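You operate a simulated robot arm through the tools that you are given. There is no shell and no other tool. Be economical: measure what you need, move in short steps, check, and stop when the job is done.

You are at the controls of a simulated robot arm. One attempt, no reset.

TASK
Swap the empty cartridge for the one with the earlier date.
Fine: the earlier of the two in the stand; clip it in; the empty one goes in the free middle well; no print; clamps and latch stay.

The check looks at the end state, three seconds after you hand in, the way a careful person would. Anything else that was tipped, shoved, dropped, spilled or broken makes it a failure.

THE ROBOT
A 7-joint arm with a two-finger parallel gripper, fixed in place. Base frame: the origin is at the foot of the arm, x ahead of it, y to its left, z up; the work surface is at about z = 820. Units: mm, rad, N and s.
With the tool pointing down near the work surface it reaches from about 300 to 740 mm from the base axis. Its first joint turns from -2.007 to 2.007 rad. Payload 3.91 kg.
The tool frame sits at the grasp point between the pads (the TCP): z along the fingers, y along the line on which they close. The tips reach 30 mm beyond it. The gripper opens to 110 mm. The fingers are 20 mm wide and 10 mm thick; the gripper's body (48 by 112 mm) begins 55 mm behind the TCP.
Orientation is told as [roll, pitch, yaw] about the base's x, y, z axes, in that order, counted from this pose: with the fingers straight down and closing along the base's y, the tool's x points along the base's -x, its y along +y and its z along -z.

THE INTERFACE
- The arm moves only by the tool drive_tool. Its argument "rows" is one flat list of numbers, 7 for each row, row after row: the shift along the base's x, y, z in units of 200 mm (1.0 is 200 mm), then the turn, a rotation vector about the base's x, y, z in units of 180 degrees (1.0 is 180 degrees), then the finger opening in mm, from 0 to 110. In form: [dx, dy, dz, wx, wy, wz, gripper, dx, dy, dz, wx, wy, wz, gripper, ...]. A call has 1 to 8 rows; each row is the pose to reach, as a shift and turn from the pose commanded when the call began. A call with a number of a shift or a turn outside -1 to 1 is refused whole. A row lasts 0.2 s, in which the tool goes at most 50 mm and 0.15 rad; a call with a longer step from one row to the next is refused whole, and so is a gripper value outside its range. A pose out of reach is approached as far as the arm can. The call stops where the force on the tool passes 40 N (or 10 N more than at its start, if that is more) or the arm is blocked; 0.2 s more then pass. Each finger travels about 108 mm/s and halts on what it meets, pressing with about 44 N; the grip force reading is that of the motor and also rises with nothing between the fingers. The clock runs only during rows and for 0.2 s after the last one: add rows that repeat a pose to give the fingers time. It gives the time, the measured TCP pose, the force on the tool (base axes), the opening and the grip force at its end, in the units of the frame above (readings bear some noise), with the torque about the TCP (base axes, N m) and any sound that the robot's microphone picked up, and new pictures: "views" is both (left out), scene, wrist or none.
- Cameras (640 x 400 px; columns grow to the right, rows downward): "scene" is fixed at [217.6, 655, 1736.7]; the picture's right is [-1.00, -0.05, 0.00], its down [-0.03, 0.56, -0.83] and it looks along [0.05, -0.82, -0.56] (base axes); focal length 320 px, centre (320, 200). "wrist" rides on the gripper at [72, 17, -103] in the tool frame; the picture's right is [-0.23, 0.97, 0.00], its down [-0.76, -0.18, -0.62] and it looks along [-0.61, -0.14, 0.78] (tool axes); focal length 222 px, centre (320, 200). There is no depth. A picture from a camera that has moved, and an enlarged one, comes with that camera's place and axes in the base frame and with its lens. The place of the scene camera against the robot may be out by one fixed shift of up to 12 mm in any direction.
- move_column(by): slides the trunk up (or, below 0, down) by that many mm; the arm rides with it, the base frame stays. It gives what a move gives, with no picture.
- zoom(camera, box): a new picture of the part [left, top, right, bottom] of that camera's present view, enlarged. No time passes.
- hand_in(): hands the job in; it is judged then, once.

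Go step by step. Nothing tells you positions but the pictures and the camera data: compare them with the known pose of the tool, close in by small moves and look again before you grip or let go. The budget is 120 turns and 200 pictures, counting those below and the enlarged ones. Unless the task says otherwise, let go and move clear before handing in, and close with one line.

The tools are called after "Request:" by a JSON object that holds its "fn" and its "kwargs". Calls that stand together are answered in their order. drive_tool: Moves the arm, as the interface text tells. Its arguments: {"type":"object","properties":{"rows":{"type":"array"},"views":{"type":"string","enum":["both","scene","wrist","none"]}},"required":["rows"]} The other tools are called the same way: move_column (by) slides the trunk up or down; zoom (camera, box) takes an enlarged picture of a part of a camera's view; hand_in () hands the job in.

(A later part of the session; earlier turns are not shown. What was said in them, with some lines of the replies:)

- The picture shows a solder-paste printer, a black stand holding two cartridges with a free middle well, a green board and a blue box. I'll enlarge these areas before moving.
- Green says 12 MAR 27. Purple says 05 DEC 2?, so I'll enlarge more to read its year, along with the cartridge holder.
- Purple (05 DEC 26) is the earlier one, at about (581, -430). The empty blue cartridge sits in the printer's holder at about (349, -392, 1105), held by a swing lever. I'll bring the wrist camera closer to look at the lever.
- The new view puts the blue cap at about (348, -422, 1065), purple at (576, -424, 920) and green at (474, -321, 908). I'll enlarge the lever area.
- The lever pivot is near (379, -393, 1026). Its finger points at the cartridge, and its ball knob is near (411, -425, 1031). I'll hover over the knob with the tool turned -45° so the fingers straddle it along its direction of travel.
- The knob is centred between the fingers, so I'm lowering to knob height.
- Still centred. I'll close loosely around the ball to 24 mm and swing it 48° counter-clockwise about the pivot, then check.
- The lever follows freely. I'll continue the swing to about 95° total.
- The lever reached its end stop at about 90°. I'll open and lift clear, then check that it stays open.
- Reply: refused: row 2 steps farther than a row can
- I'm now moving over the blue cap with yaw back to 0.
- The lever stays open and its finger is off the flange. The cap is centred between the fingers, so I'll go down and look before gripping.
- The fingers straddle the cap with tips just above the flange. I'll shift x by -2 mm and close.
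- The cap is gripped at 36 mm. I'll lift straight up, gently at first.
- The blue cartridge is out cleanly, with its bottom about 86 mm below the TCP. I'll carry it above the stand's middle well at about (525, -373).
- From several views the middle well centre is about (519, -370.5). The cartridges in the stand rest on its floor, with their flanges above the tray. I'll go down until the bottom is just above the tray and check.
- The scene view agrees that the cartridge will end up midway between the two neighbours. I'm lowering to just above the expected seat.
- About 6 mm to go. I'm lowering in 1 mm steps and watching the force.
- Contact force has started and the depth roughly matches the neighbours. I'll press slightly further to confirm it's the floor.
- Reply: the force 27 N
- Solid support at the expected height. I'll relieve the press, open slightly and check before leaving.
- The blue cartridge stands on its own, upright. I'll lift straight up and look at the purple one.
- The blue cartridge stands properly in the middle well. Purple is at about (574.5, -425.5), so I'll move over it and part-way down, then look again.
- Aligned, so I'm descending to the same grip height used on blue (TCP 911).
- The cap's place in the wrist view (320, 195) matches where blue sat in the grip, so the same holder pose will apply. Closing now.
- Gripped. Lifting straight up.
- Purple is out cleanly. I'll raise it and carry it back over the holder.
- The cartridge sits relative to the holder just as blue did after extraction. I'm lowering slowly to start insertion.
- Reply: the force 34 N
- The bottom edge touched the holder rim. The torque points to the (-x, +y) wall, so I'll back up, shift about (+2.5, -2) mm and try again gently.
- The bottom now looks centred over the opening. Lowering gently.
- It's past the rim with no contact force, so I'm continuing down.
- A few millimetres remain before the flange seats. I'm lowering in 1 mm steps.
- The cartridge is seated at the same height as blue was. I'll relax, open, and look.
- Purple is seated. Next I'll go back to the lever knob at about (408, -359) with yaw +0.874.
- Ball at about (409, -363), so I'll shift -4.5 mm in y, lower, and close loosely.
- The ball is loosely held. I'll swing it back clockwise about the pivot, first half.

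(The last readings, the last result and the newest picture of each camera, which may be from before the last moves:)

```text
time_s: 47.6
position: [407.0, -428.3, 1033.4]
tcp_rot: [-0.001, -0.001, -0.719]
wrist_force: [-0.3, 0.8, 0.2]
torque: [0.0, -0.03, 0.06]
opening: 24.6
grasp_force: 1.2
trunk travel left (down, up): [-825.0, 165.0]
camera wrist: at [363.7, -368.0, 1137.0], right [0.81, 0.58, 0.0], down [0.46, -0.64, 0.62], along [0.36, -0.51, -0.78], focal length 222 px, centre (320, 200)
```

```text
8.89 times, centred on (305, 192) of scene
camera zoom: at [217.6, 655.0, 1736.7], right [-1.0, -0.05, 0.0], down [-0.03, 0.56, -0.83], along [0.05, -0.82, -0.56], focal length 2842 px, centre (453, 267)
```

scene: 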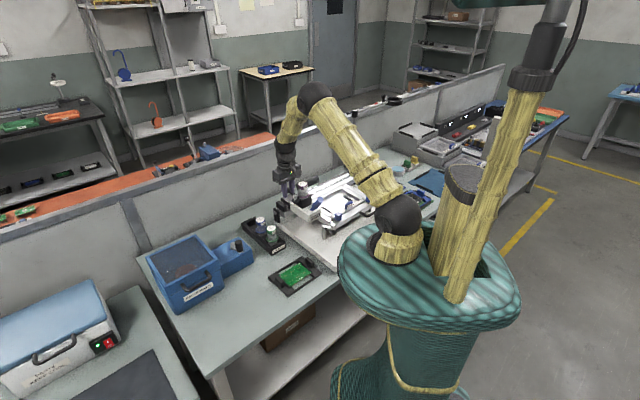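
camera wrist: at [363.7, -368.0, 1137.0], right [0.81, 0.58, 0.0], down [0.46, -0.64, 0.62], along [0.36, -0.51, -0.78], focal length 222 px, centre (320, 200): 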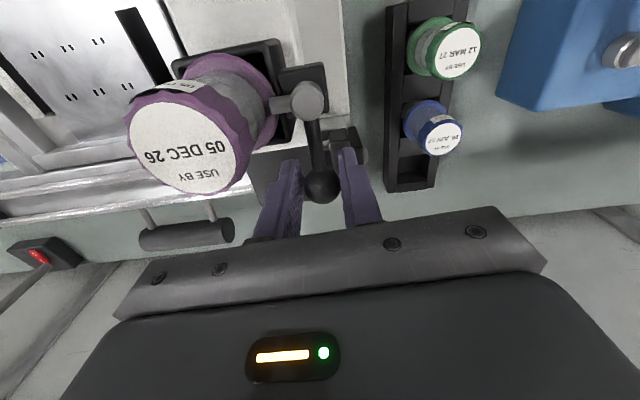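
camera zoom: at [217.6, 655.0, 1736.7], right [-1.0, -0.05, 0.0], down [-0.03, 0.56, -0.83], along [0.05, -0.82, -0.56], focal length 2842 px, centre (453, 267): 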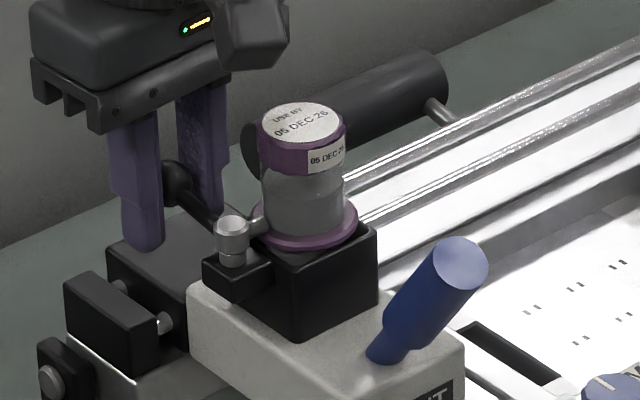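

The lever's finger is over the purple flange again, as at the start. I'll open, lift clear and inspect.

Request:
{"fn": "drive_tool", "kwargs": {"rows": [0, 0, 0, 0, 0, 0, 40, 0, 0, 0, 0, 0, 0, 46, 0, 0, 0.15, 0, 0, 0, 46, 0, 0, 0.4, 0, 0, 0, 46, 0.01, 0.02, 0.5, 0, 0, 0, 50, 0.01, 0.02, 0.5, 0, 0, 0, 50]}}

Request:
{"fn": "zoom", "kwargs": {"camera": "wrist", "box": [210, 20, 430, 170]}}

Request:
{"fn": "zoom", "kwargs": {"camera": "scene", "box": [270, 175, 330, 220]}}

```text
time_s: 49.0
position: [410.1, -424.2, 1133.2]
tcp_rot: [0.0, 0.0, -0.718]
wrist_force: [0.0, 0.8, -0.1]
torque: [-0.03, 0.02, -0.01]
opening: 50.2
grasp_force: 0.1
trunk travel left (down, up): [-825.0, 165.0]
camera wrist: at [365.3, -364.6, 1237.3], right [0.81, 0.58, 0.0], down [0.46, -0.63, 0.62], along [0.36, -0.51, -0.78], focal length 222 px, centre (320, 200)
```

scene: 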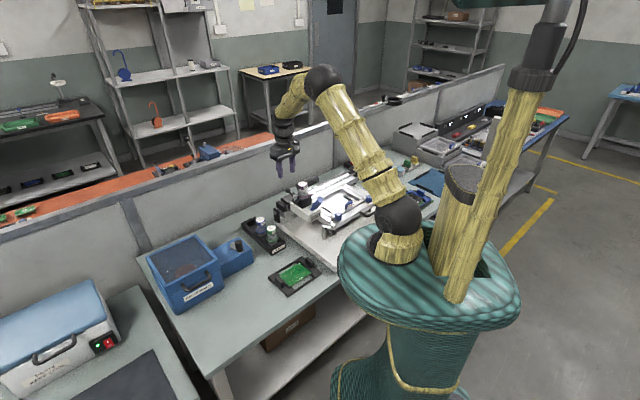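
wrist: 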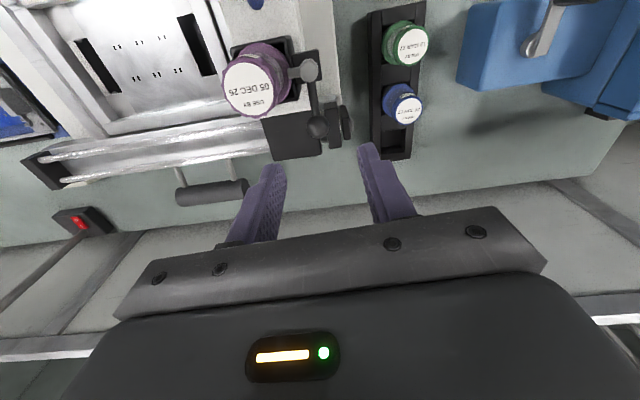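

```text
2.67 times, centred on (320, 95) of wrist
camera zoom: at [365.3, -364.6, 1237.3], right [0.81, 0.58, 0.0], down [0.46, -0.63, 0.62], along [0.36, -0.51, -0.78], focal length 592 px, centre (320, 480)
```

zoom: 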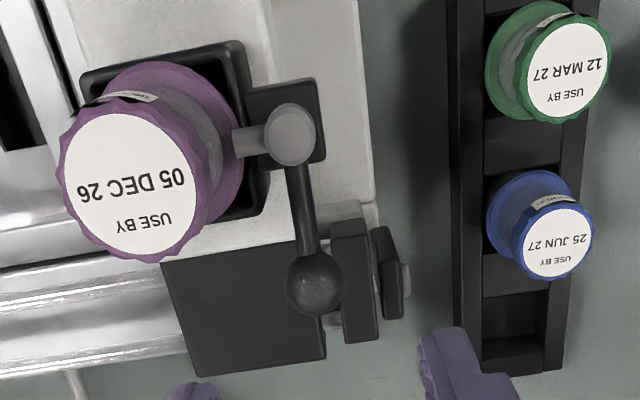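

```text
8.89 times, centred on (300, 198) of scene
camera zoom: at [217.6, 655.0, 1736.7], right [-1.0, -0.05, 0.0], down [-0.03, 0.56, -0.83], along [0.05, -0.82, -0.56], focal length 2842 px, centre (498, 222)
```

zoom: 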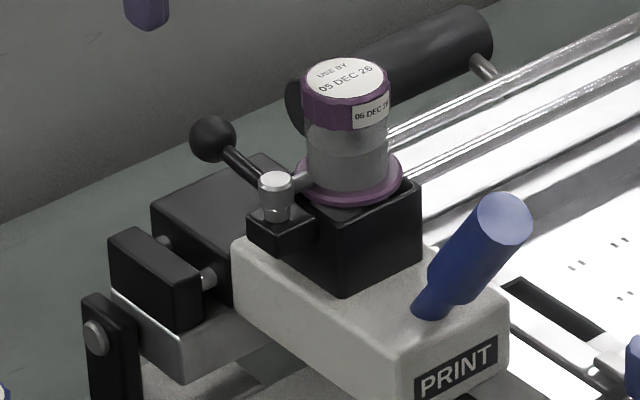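

The result looks right, but the printer picture seems shifted by a fraction of a pixel. I'll retake the first zoom for an exact comparison.

Request:
{"fn": "zoom", "kwargs": {"camera": "scene", "box": [230, 150, 410, 263]}}

Request:
{"fn": "zoom", "kwargs": {"camera": "scene", "box": [230, 200, 310, 260]}}

```text
3.54 times, centred on (320, 206) of scene
camera zoom: at [217.6, 655.0, 1736.7], right [-1.0, -0.05, 0.0], down [-0.03, 0.56, -0.83], along [0.05, -0.82, -0.56], focal length 1132 px, centre (320, 177)
```

zoom: 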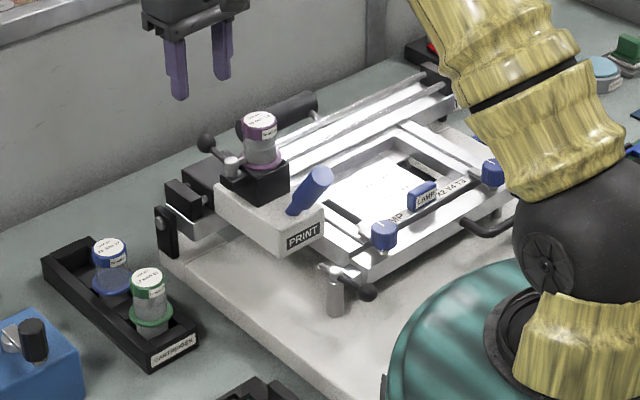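

```text
6.67 times, centred on (270, 230) of scene
camera zoom: at [217.6, 655.0, 1736.7], right [-1.0, -0.05, 0.0], down [-0.03, 0.56, -0.83], along [0.05, -0.82, -0.56], focal length 2131 px, centre (653, 0)
```

zoom: 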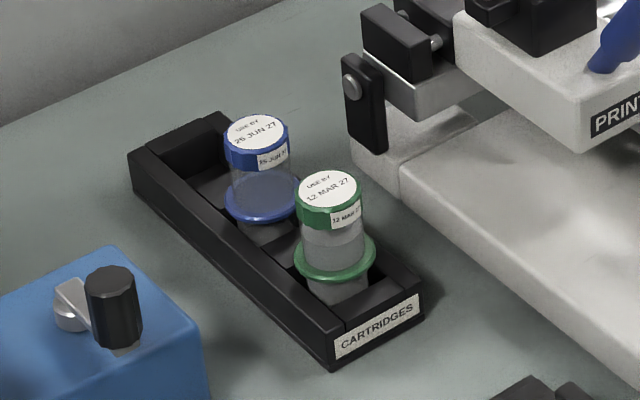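

The base and the stand haven't moved, but the free-sliding carriage was nudged about 2 mm along its rail. I'll gently push it back against its park stop. First I'll position the closed fingers beyond the holder block on the far side.

Request:
{"fn": "drive_tool", "kwargs": {"rows": [-0.12, -0.04, 0.02, 0, 0, -0.02, 30, -0.26, -0.08, 0.02, 0, 0, -0.02, 10, -0.4, -0.14, 0.02, 0, 0, -0.02, 0, -0.54, -0.22, 0.02, 0, 0, -0.02, 0, -0.54, -0.22, 0.02, 0, 0, -0.02, 0]}}

Request:
{"fn": "zoom", "kwargs": {"camera": "wrist", "box": [200, 20, 500, 210]}}

```text
time_s: 50.2
position: [303.0, -469.1, 1138.3]
tcp_rot: [-0.001, 0.0, -0.78]
wrist_force: [0.9, 0.0, 0.2]
torque: [-0.05, 0.0, -0.02]
opening: 0.1
grasp_force: 37.1
trunk travel left (down, up): [-825.0, 165.0]
camera wrist: at [261.8, -406.0, 1241.5], right [0.85, 0.53, 0.0], down [0.42, -0.66, 0.62], along [0.33, -0.53, -0.78], focal length 222 px, centre (320, 200)
```

scene: 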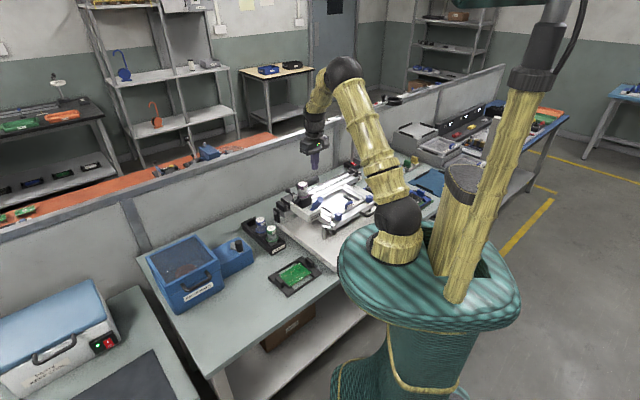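
wrist: 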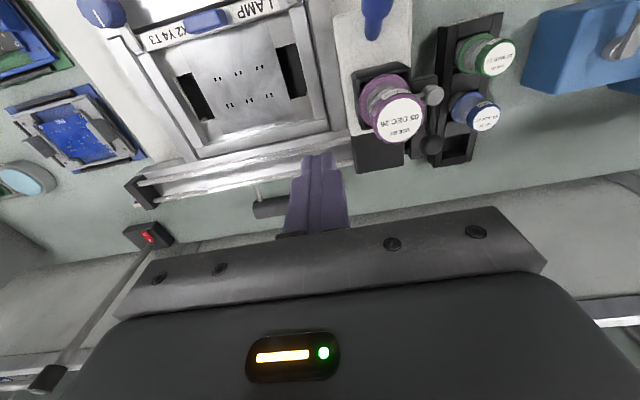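

```text
2.11 times, centred on (350, 115) of wrist
camera zoom: at [261.8, -406.0, 1241.5], right [0.85, 0.53, 0.0], down [0.42, -0.66, 0.62], along [0.33, -0.53, -0.78], focal length 468 px, centre (257, 379)
```

zoom: 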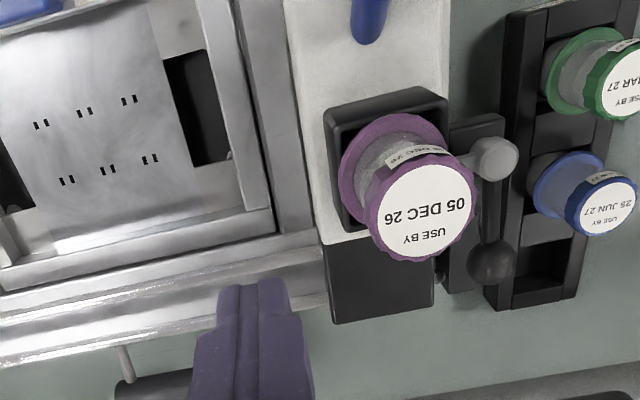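

Request:
{"fn": "drive_tool", "kwargs": {"rows": [0.02, 0.04, -0.2, 0, 0, 0, 0, 0.02, 0.04, -0.4, 0, 0, 0, 0, 0.02, 0.04, -0.5, 0, 0, 0, 0, 0.02, 0.04, -0.57, 0, 0, 0, 0, 0.02, 0.04, -0.57, 0, 0, 0, 0]}}

Request:
{"fn": "zoom", "kwargs": {"camera": "wrist", "box": [200, 20, 500, 210]}}

Request:
{"fn": "zoom", "kwargs": {"camera": "scene", "box": [270, 175, 330, 220]}}

```text
time_s: 51.4
position: [304.6, -460.3, 1021.9]
tcp_rot: [0.001, 0.001, -0.78]
wrist_force: [0.9, 0.5, 0.3]
torque: [-0.04, -0.01, -0.01]
opening: 0.0
grasp_force: 37.7
trunk travel left (down, up): [-825.0, 165.0]
camera wrist: at [265.0, -397.8, 1126.6], right [0.85, 0.53, 0.0], down [0.42, -0.66, 0.62], along [0.33, -0.53, -0.78], focal length 222 px, centre (320, 200)
```

scene: 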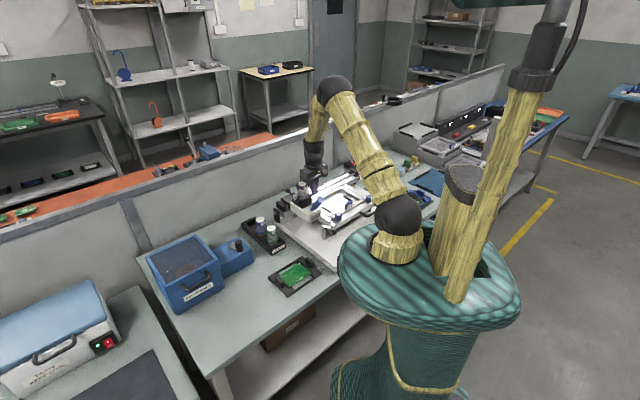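
wrist: 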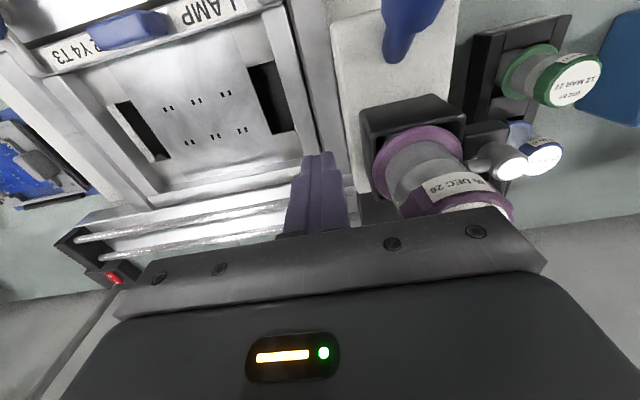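

```text
2.11 times, centred on (350, 115) of wrist
camera zoom: at [265.0, -397.8, 1126.6], right [0.85, 0.53, 0.0], down [0.42, -0.66, 0.62], along [0.33, -0.53, -0.78], focal length 468 px, centre (257, 379)
```

zoom: 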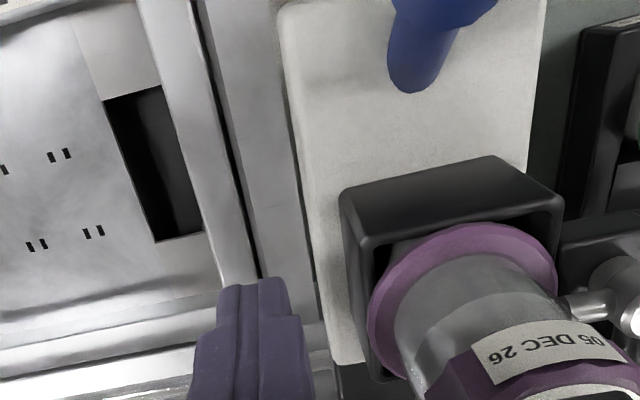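

```text
8.89 times, centred on (300, 198) of scene
camera zoom: at [217.6, 655.0, 1736.7], right [-1.0, -0.05, 0.0], down [-0.03, 0.56, -0.83], along [0.05, -0.82, -0.56], focal length 2842 px, centre (498, 222)
```

zoom: 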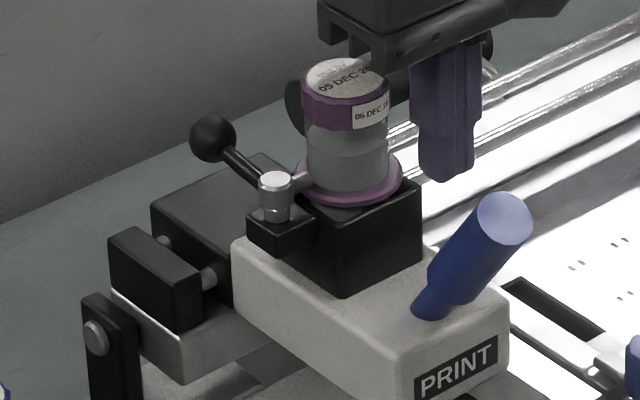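

Request:
{"fn": "drive_tool", "kwargs": {"rows": [0.012, 0.012, 0, 0, 0, 0, 0, 0.022, 0.022, 0, 0, 0, 0, 0, 0.03, 0.03, 0, 0, 0, 0, 0, 0.037, 0.037, 0, 0, 0, 0, 0, 0.042, 0.042, 0, 0, 0, 0, 0]}}

Request:
{"fn": "zoom", "kwargs": {"camera": "scene", "box": [270, 175, 330, 220]}}

Request:
{"fn": "zoom", "kwargs": {"camera": "wrist", "box": [260, 120, 420, 220]}}

```text
time_s: 52.6
position: [313.6, -452.6, 1022.1]
tcp_rot: [0.001, -0.001, -0.779]
wrist_force: [0.3, 0.4, 0.1]
torque: [-0.02, 0.01, 0.02]
opening: 0.1
grasp_force: 38.3
trunk travel left (down, up): [-825.0, 165.0]
camera wrist: at [273.4, -389.1, 1126.9], right [0.85, 0.53, 0.0], down [0.42, -0.66, 0.62], along [0.33, -0.53, -0.78], focal length 222 px, centre (320, 200)
```

scene: 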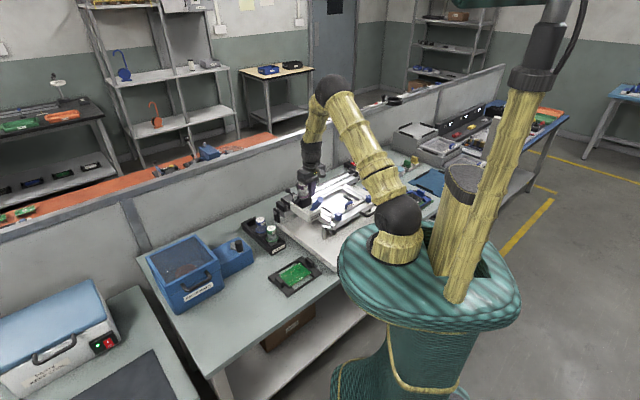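
wrist: 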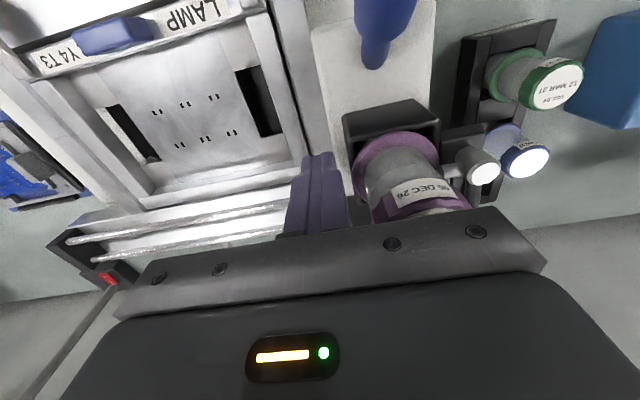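

```text
8.89 times, centred on (300, 198) of scene
camera zoom: at [217.6, 655.0, 1736.7], right [-1.0, -0.05, 0.0], down [-0.03, 0.56, -0.83], along [0.05, -0.82, -0.56], focal length 2842 px, centre (498, 222)
```

zoom: 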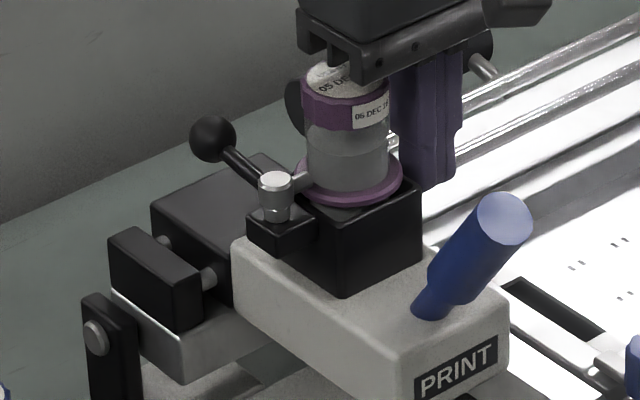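

```text
4.00 times, centred on (340, 170) of wrist
camera zoom: at [273.4, -389.1, 1126.9], right [0.85, 0.53, 0.0], down [0.42, -0.66, 0.62], along [0.33, -0.53, -0.78], focal length 888 px, centre (240, 320)
```

zoom: 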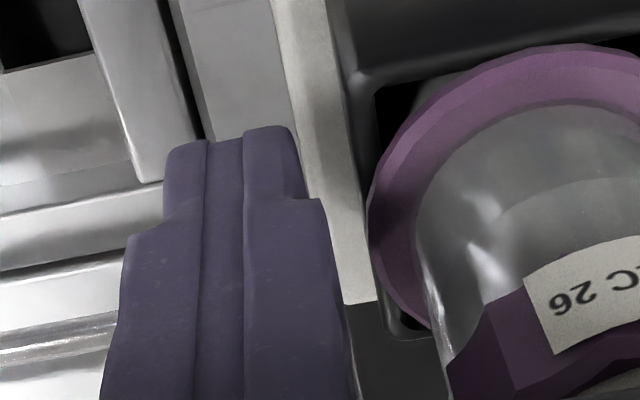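

The finger tips are stepped on this side and could catch the flange. I'll back off, turn the tool 90° so the flat finger sides face the block, and come in again.

Request:
{"fn": "drive_tool", "kwargs": {"rows": [-0.03, -0.03, 0, 0, 0, 0, 0, -0.05, -0.05, 0.15, 0, 0, 0, 0, -0.05, -0.05, 0.35, 0, 0, 0.045, 0, -0.05, -0.05, 0.5, 0, 0, 0.09, 0, -0.05, -0.05, 0.5, 0, 0, 0.135, 0, -0.05, -0.05, 0.5, 0, 0, 0.18, 0, -0.05, -0.05, 0.5, 0, 0, 0.225, 0, -0.05, -0.05, 0.5, 0, 0, 0.27, 0], "views": "none"}}

Request:
{"fn": "drive_tool", "kwargs": {"rows": [0, 0, 0, 0, 0, 0.045, 0, 0, 0, 0, 0, 0, 0.09, 0, 0, 0, 0, 0, 0, 0.135, 0, 0, 0, 0, 0, 0, 0.18, 0, 0, 0, 0, 0, 0, 0.225, 0, 0, 0, 0, 0, 0, 0.228, 0]}}

Request:
{"fn": "zoom", "kwargs": {"camera": "wrist", "box": [200, 20, 500, 210]}}

```text
time_s: 54.4
position: [303.4, -462.7, 1122.7]
tcp_rot: [0.001, 0.001, 0.069]
wrist_force: [0.4, 0.0, -0.3]
torque: [0.0, 0.01, 0.02]
opening: 0.0
grasp_force: 38.3
trunk travel left (down, up): [-825.0, 165.0]
```

```text
time_s: 55.8
position: [303.9, -461.4, 1123.6]
tcp_rot: [0.001, -0.001, 0.787]
wrist_force: [-0.7, 0.2, -0.4]
torque: [-0.02, -0.02, 0.01]
opening: 0.4
grasp_force: 37.8
trunk travel left (down, up): [-825.0, 165.0]
camera wrist: at [240.2, -501.7, 1227.0], right [-0.53, 0.85, 0.0], down [0.66, 0.41, 0.62], along [0.53, 0.33, -0.78], focal length 222 px, centre (320, 200)
```

scene: 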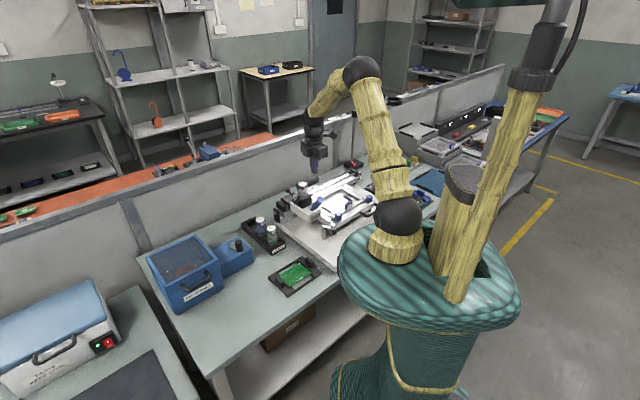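
wrist: 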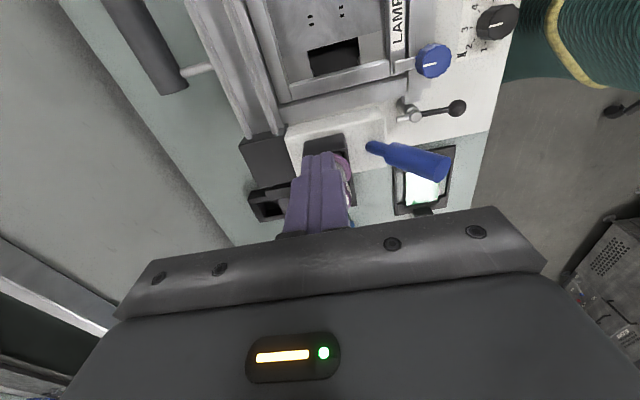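

```text
2.11 times, centred on (350, 115) of wrist
camera zoom: at [240.2, -501.7, 1227.0], right [-0.53, 0.85, 0.0], down [0.66, 0.41, 0.62], along [0.53, 0.33, -0.78], focal length 468 px, centre (257, 379)
```

zoom: 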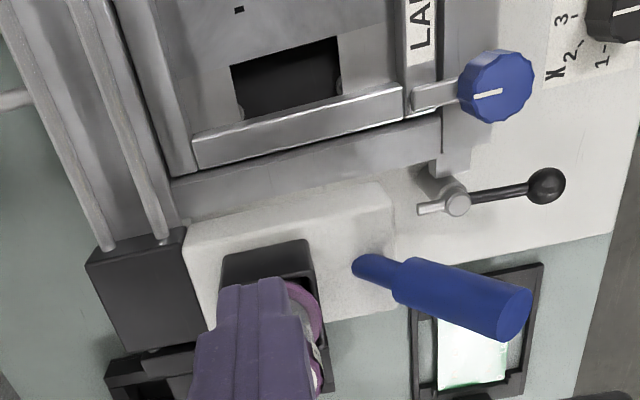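

Request:
{"fn": "drive_tool", "kwargs": {"rows": [0, 0, -0.15, 0, 0, 0, 0, 0, 0, -0.35, 0, 0, 0, 0, 0, 0, -0.505, 0, 0, 0, 0, 0.02, 0.02, -0.505, 0, 0, 0, 0, 0.035, 0.035, -0.505, 0, 0, 0, 0, 0.045, 0.045, -0.505, 0, 0, 0, 0]}}

Request:
{"fn": "zoom", "kwargs": {"camera": "scene", "box": [270, 175, 330, 220]}}

Request:
{"fn": "zoom", "kwargs": {"camera": "wrist", "box": [240, 60, 420, 200]}}

```text
time_s: 57.2
position: [313.4, -452.5, 1021.1]
tcp_rot: [-0.001, 0.001, 0.785]
wrist_force: [0.1, 0.4, 0.3]
torque: [0.01, 0.01, 0.0]
opening: 0.0
grasp_force: 37.2
trunk travel left (down, up): [-825.0, 165.0]
camera wrist: at [249.3, -492.2, 1126.0], right [-0.53, 0.85, 0.0], down [0.66, 0.41, 0.62], along [0.53, 0.33, -0.78], focal length 222 px, centre (320, 200)
```

scene: 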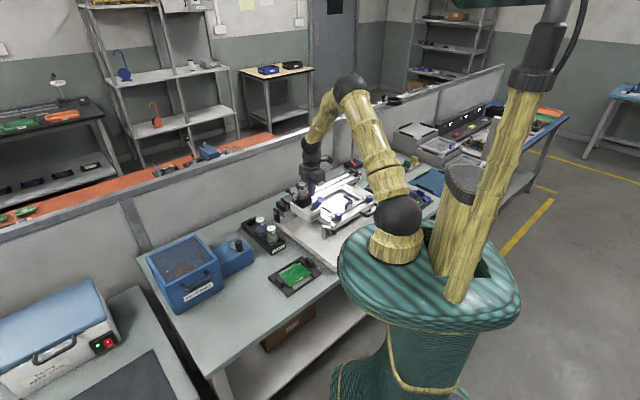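
wrist: 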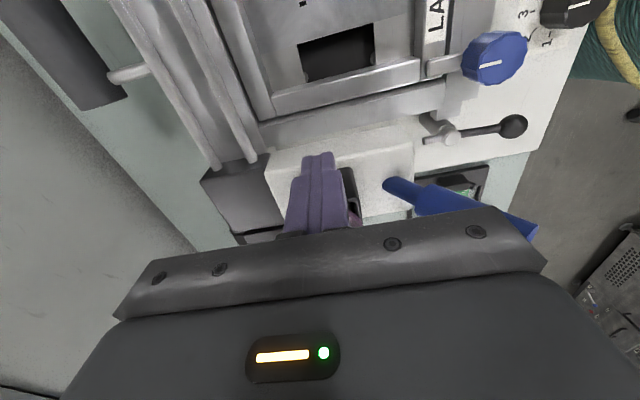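

```text
8.89 times, centred on (300, 198) of scene
camera zoom: at [217.6, 655.0, 1736.7], right [-1.0, -0.05, 0.0], down [-0.03, 0.56, -0.83], along [0.05, -0.82, -0.56], focal length 2842 px, centre (498, 222)
```

zoom: 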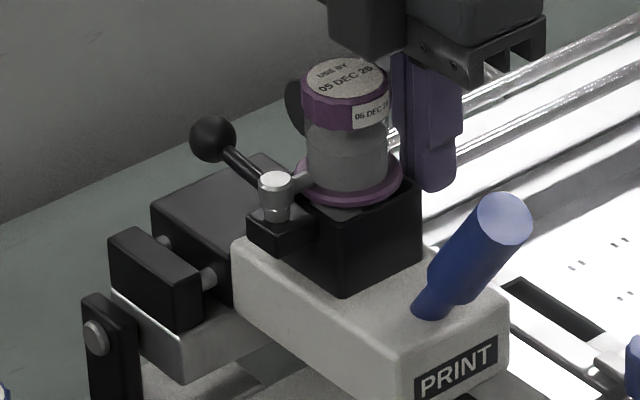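

```text
2.86 times, centred on (330, 130) of wrist
camera zoom: at [249.3, -492.2, 1126.0], right [-0.53, 0.85, 0.0], down [0.66, 0.41, 0.62], along [0.53, 0.33, -0.78], focal length 635 px, centre (291, 400)
```

zoom: 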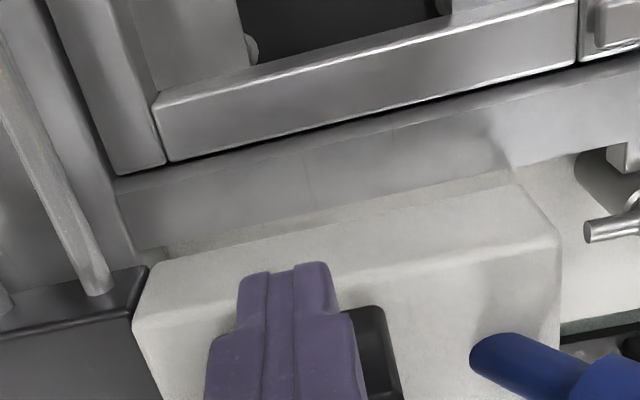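

Request:
{"fn": "drive_tool", "kwargs": {"rows": [0.005, 0.005, 0, 0, 0, 0, 0, 0.01, 0.01, 0, 0, 0, 0, 0, 0.015, 0.015, 0, 0, 0, 0, 0, 0.02, 0.02, 0, 0, 0, 0, 0, 0.02, 0.02, 0, 0, 0, 0, 0], "views": "none"}}

Request:
{"fn": "zoom", "kwargs": {"camera": "scene", "box": [270, 175, 330, 220]}}

```text
time_s: 58.4
position: [316.1, -448.6, 1021.8]
tcp_rot: [0.0, 0.0, 0.785]
wrist_force: [-0.1, -0.2, 0.1]
torque: [-0.01, 0.05, 0.03]
opening: 0.0
grasp_force: 37.4
trunk travel left (down, up): [-825.0, 165.0]
```

```text
8.89 times, centred on (300, 198) of scene
camera zoom: at [217.6, 655.0, 1736.7], right [-1.0, -0.05, 0.0], down [-0.03, 0.56, -0.83], along [0.05, -0.82, -0.56], focal length 2842 px, centre (498, 222)
```

zoom: 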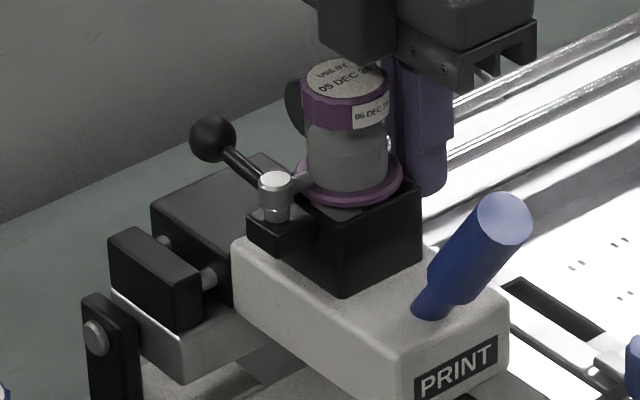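

Request:
{"fn": "drive_tool", "kwargs": {"rows": [0.005, 0.005, 0, 0, 0, 0, 0, 0.01, 0.01, 0, 0, 0, 0, 0, 0.015, 0.015, 0, 0, 0, 0, 0, 0.015, 0.015, 0, 0, 0, 0, 0], "views": "none"}}

Request:
{"fn": "zoom", "kwargs": {"camera": "scene", "box": [270, 175, 330, 220]}}

```text
time_s: 59.4
position: [320.4, -445.4, 1022.2]
tcp_rot: [-0.001, 0.0, 0.783]
wrist_force: [-0.1, -0.4, 0.5]
torque: [-0.01, 0.02, -0.01]
opening: 0.0
grasp_force: 38.0
trunk travel left (down, up): [-825.0, 165.0]
```

```text
8.89 times, centred on (300, 198) of scene
camera zoom: at [217.6, 655.0, 1736.7], right [-1.0, -0.05, 0.0], down [-0.03, 0.56, -0.83], along [0.05, -0.82, -0.56], focal length 2842 px, centre (498, 222)
```

zoom: 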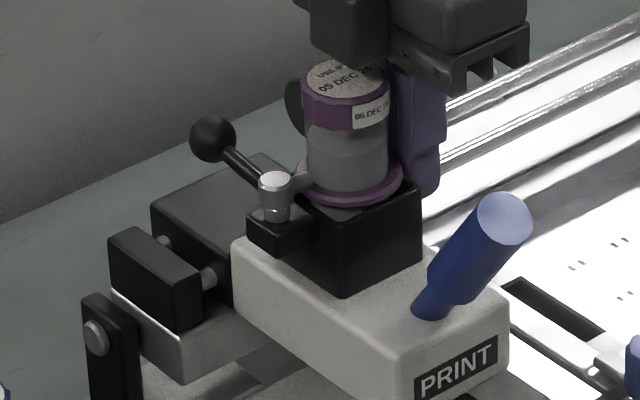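

Request:
{"fn": "drive_tool", "kwargs": {"rows": [0.004, 0.004, 0, 0, 0, 0, 0, 0.008, 0.008, 0, 0, 0, 0, 0, 0.012, 0.012, 0, 0, 0, 0, 0, 0.012, 0.012, 0, 0, 0, 0, 0], "views": "wrist"}}

Request:
{"fn": "zoom", "kwargs": {"camera": "scene", "box": [270, 175, 330, 220]}}

```text
time_s: 60.4
position: [322.3, -442.8, 1021.6]
tcp_rot: [-0.001, 0.0, 0.785]
wrist_force: [-0.4, 0.0, 0.7]
torque: [0.01, 0.02, -0.01]
opening: 0.2
grasp_force: 37.2
trunk travel left (down, up): [-825.0, 165.0]
camera wrist: at [258.3, -483.0, 1125.6], right [-0.53, 0.85, 0.0], down [0.66, 0.41, 0.62], along [0.53, 0.33, -0.78], focal length 222 px, centre (320, 200)
```

wrist: 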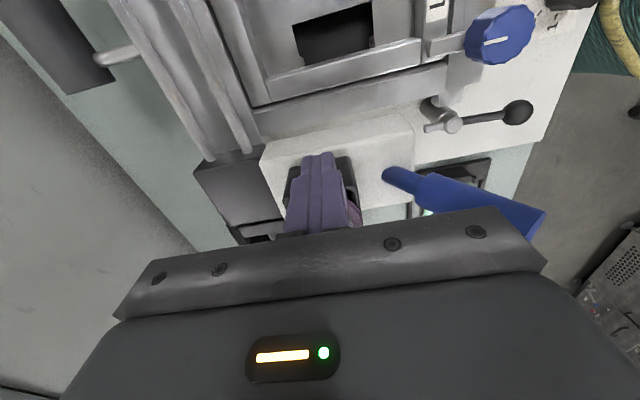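

```text
8.89 times, centred on (300, 198) of scene
camera zoom: at [217.6, 655.0, 1736.7], right [-1.0, -0.05, 0.0], down [-0.03, 0.56, -0.83], along [0.05, -0.82, -0.56], focal length 2842 px, centre (498, 222)
```

zoom: 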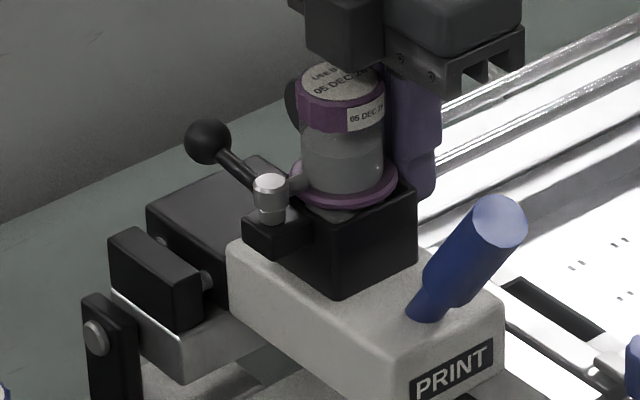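

The carriage is back where it started; the PRINT label, knob and post match the first picture. I'll back off, lift clear and do the final check.

Request:
{"fn": "drive_tool", "kwargs": {"rows": [-0.03, -0.03, 0, 0, 0, 0, 0, -0.1, -0.1, 0, 0, 0, 0, 0, -0.1, -0.1, 0.2, 0, 0, 0, 0, -0.1, -0.1, 0.45, 0, 0, 0, 0, -0.1, -0.1, 0.7, 0, 0, 0, 20, -0.1, -0.1, 0.9, 0, 0, 0, 40, -0.1, -0.1, 0.9, 0, 0, 0, 40]}}

Request:
{"fn": "zoom", "kwargs": {"camera": "scene", "box": [270, 175, 330, 220]}}

Request:
{"fn": "zoom", "kwargs": {"camera": "scene", "box": [230, 150, 410, 263]}}

```text
time_s: 62.0
position: [302.0, -464.7, 1202.9]
tcp_rot: [0.0, 0.0, 0.784]
wrist_force: [-0.3, -0.1, -0.1]
torque: [0.01, -0.03, -0.01]
opening: 39.7
grasp_force: 0.2
trunk travel left (down, up): [-825.0, 165.0]
camera wrist: at [238.7, -503.1, 1306.5], right [-0.53, 0.85, 0.0], down [0.66, 0.41, 0.62], along [0.53, 0.33, -0.78], focal length 222 px, centre (320, 200)
```

scene: 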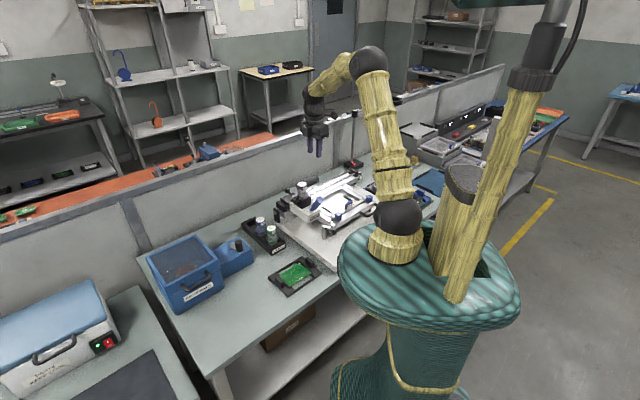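
wrist: 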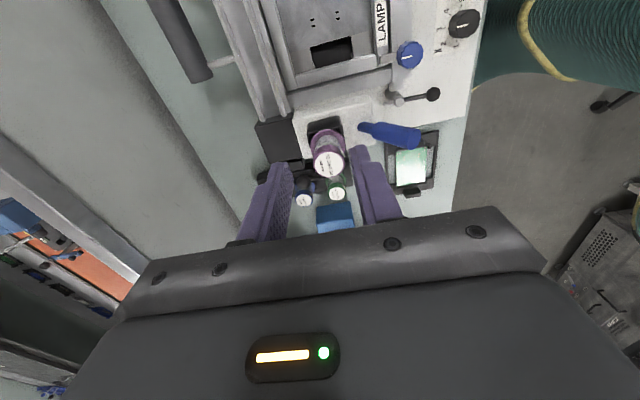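

```text
8.89 times, centred on (300, 198) of scene
camera zoom: at [217.6, 655.0, 1736.7], right [-1.0, -0.05, 0.0], down [-0.03, 0.56, -0.83], along [0.05, -0.82, -0.56], focal length 2842 px, centre (498, 222)
```

zoom: 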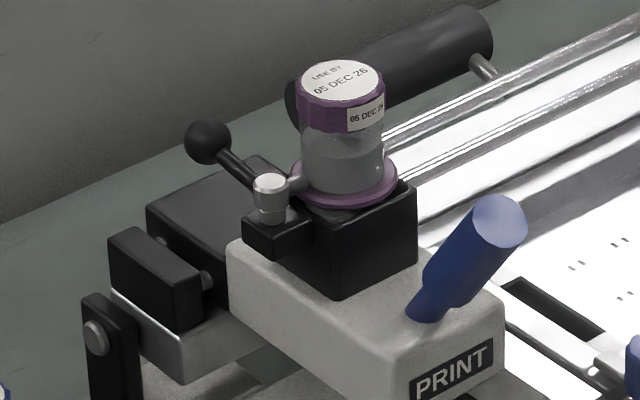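

```text
3.54 times, centred on (320, 206) of scene
camera zoom: at [217.6, 655.0, 1736.7], right [-1.0, -0.05, 0.0], down [-0.03, 0.56, -0.83], along [0.05, -0.82, -0.56], focal length 1132 px, centre (320, 177)
```

zoom: 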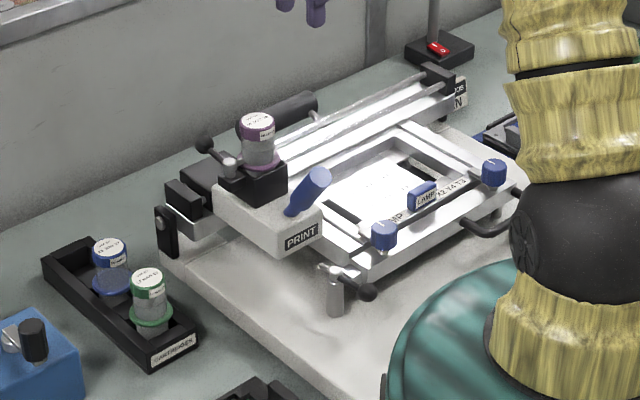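

Purple (05 DEC 26) is seated with the lever closed over its flange, blue is in the middle well, and nothing else has changed. Handing in.

Request:
{"fn": "hand_in", "kwargs": {}}

```text
The job is handed in.
```

The 05 DEC 26 cartridge is clipped into the printer and the empty one is in the stand's middle well. I nudged the print carriage about 2 mm while inserting the new cartridge and pushed it back to its starting position. Nothing was printed, and the clamps and latch weren't touched.
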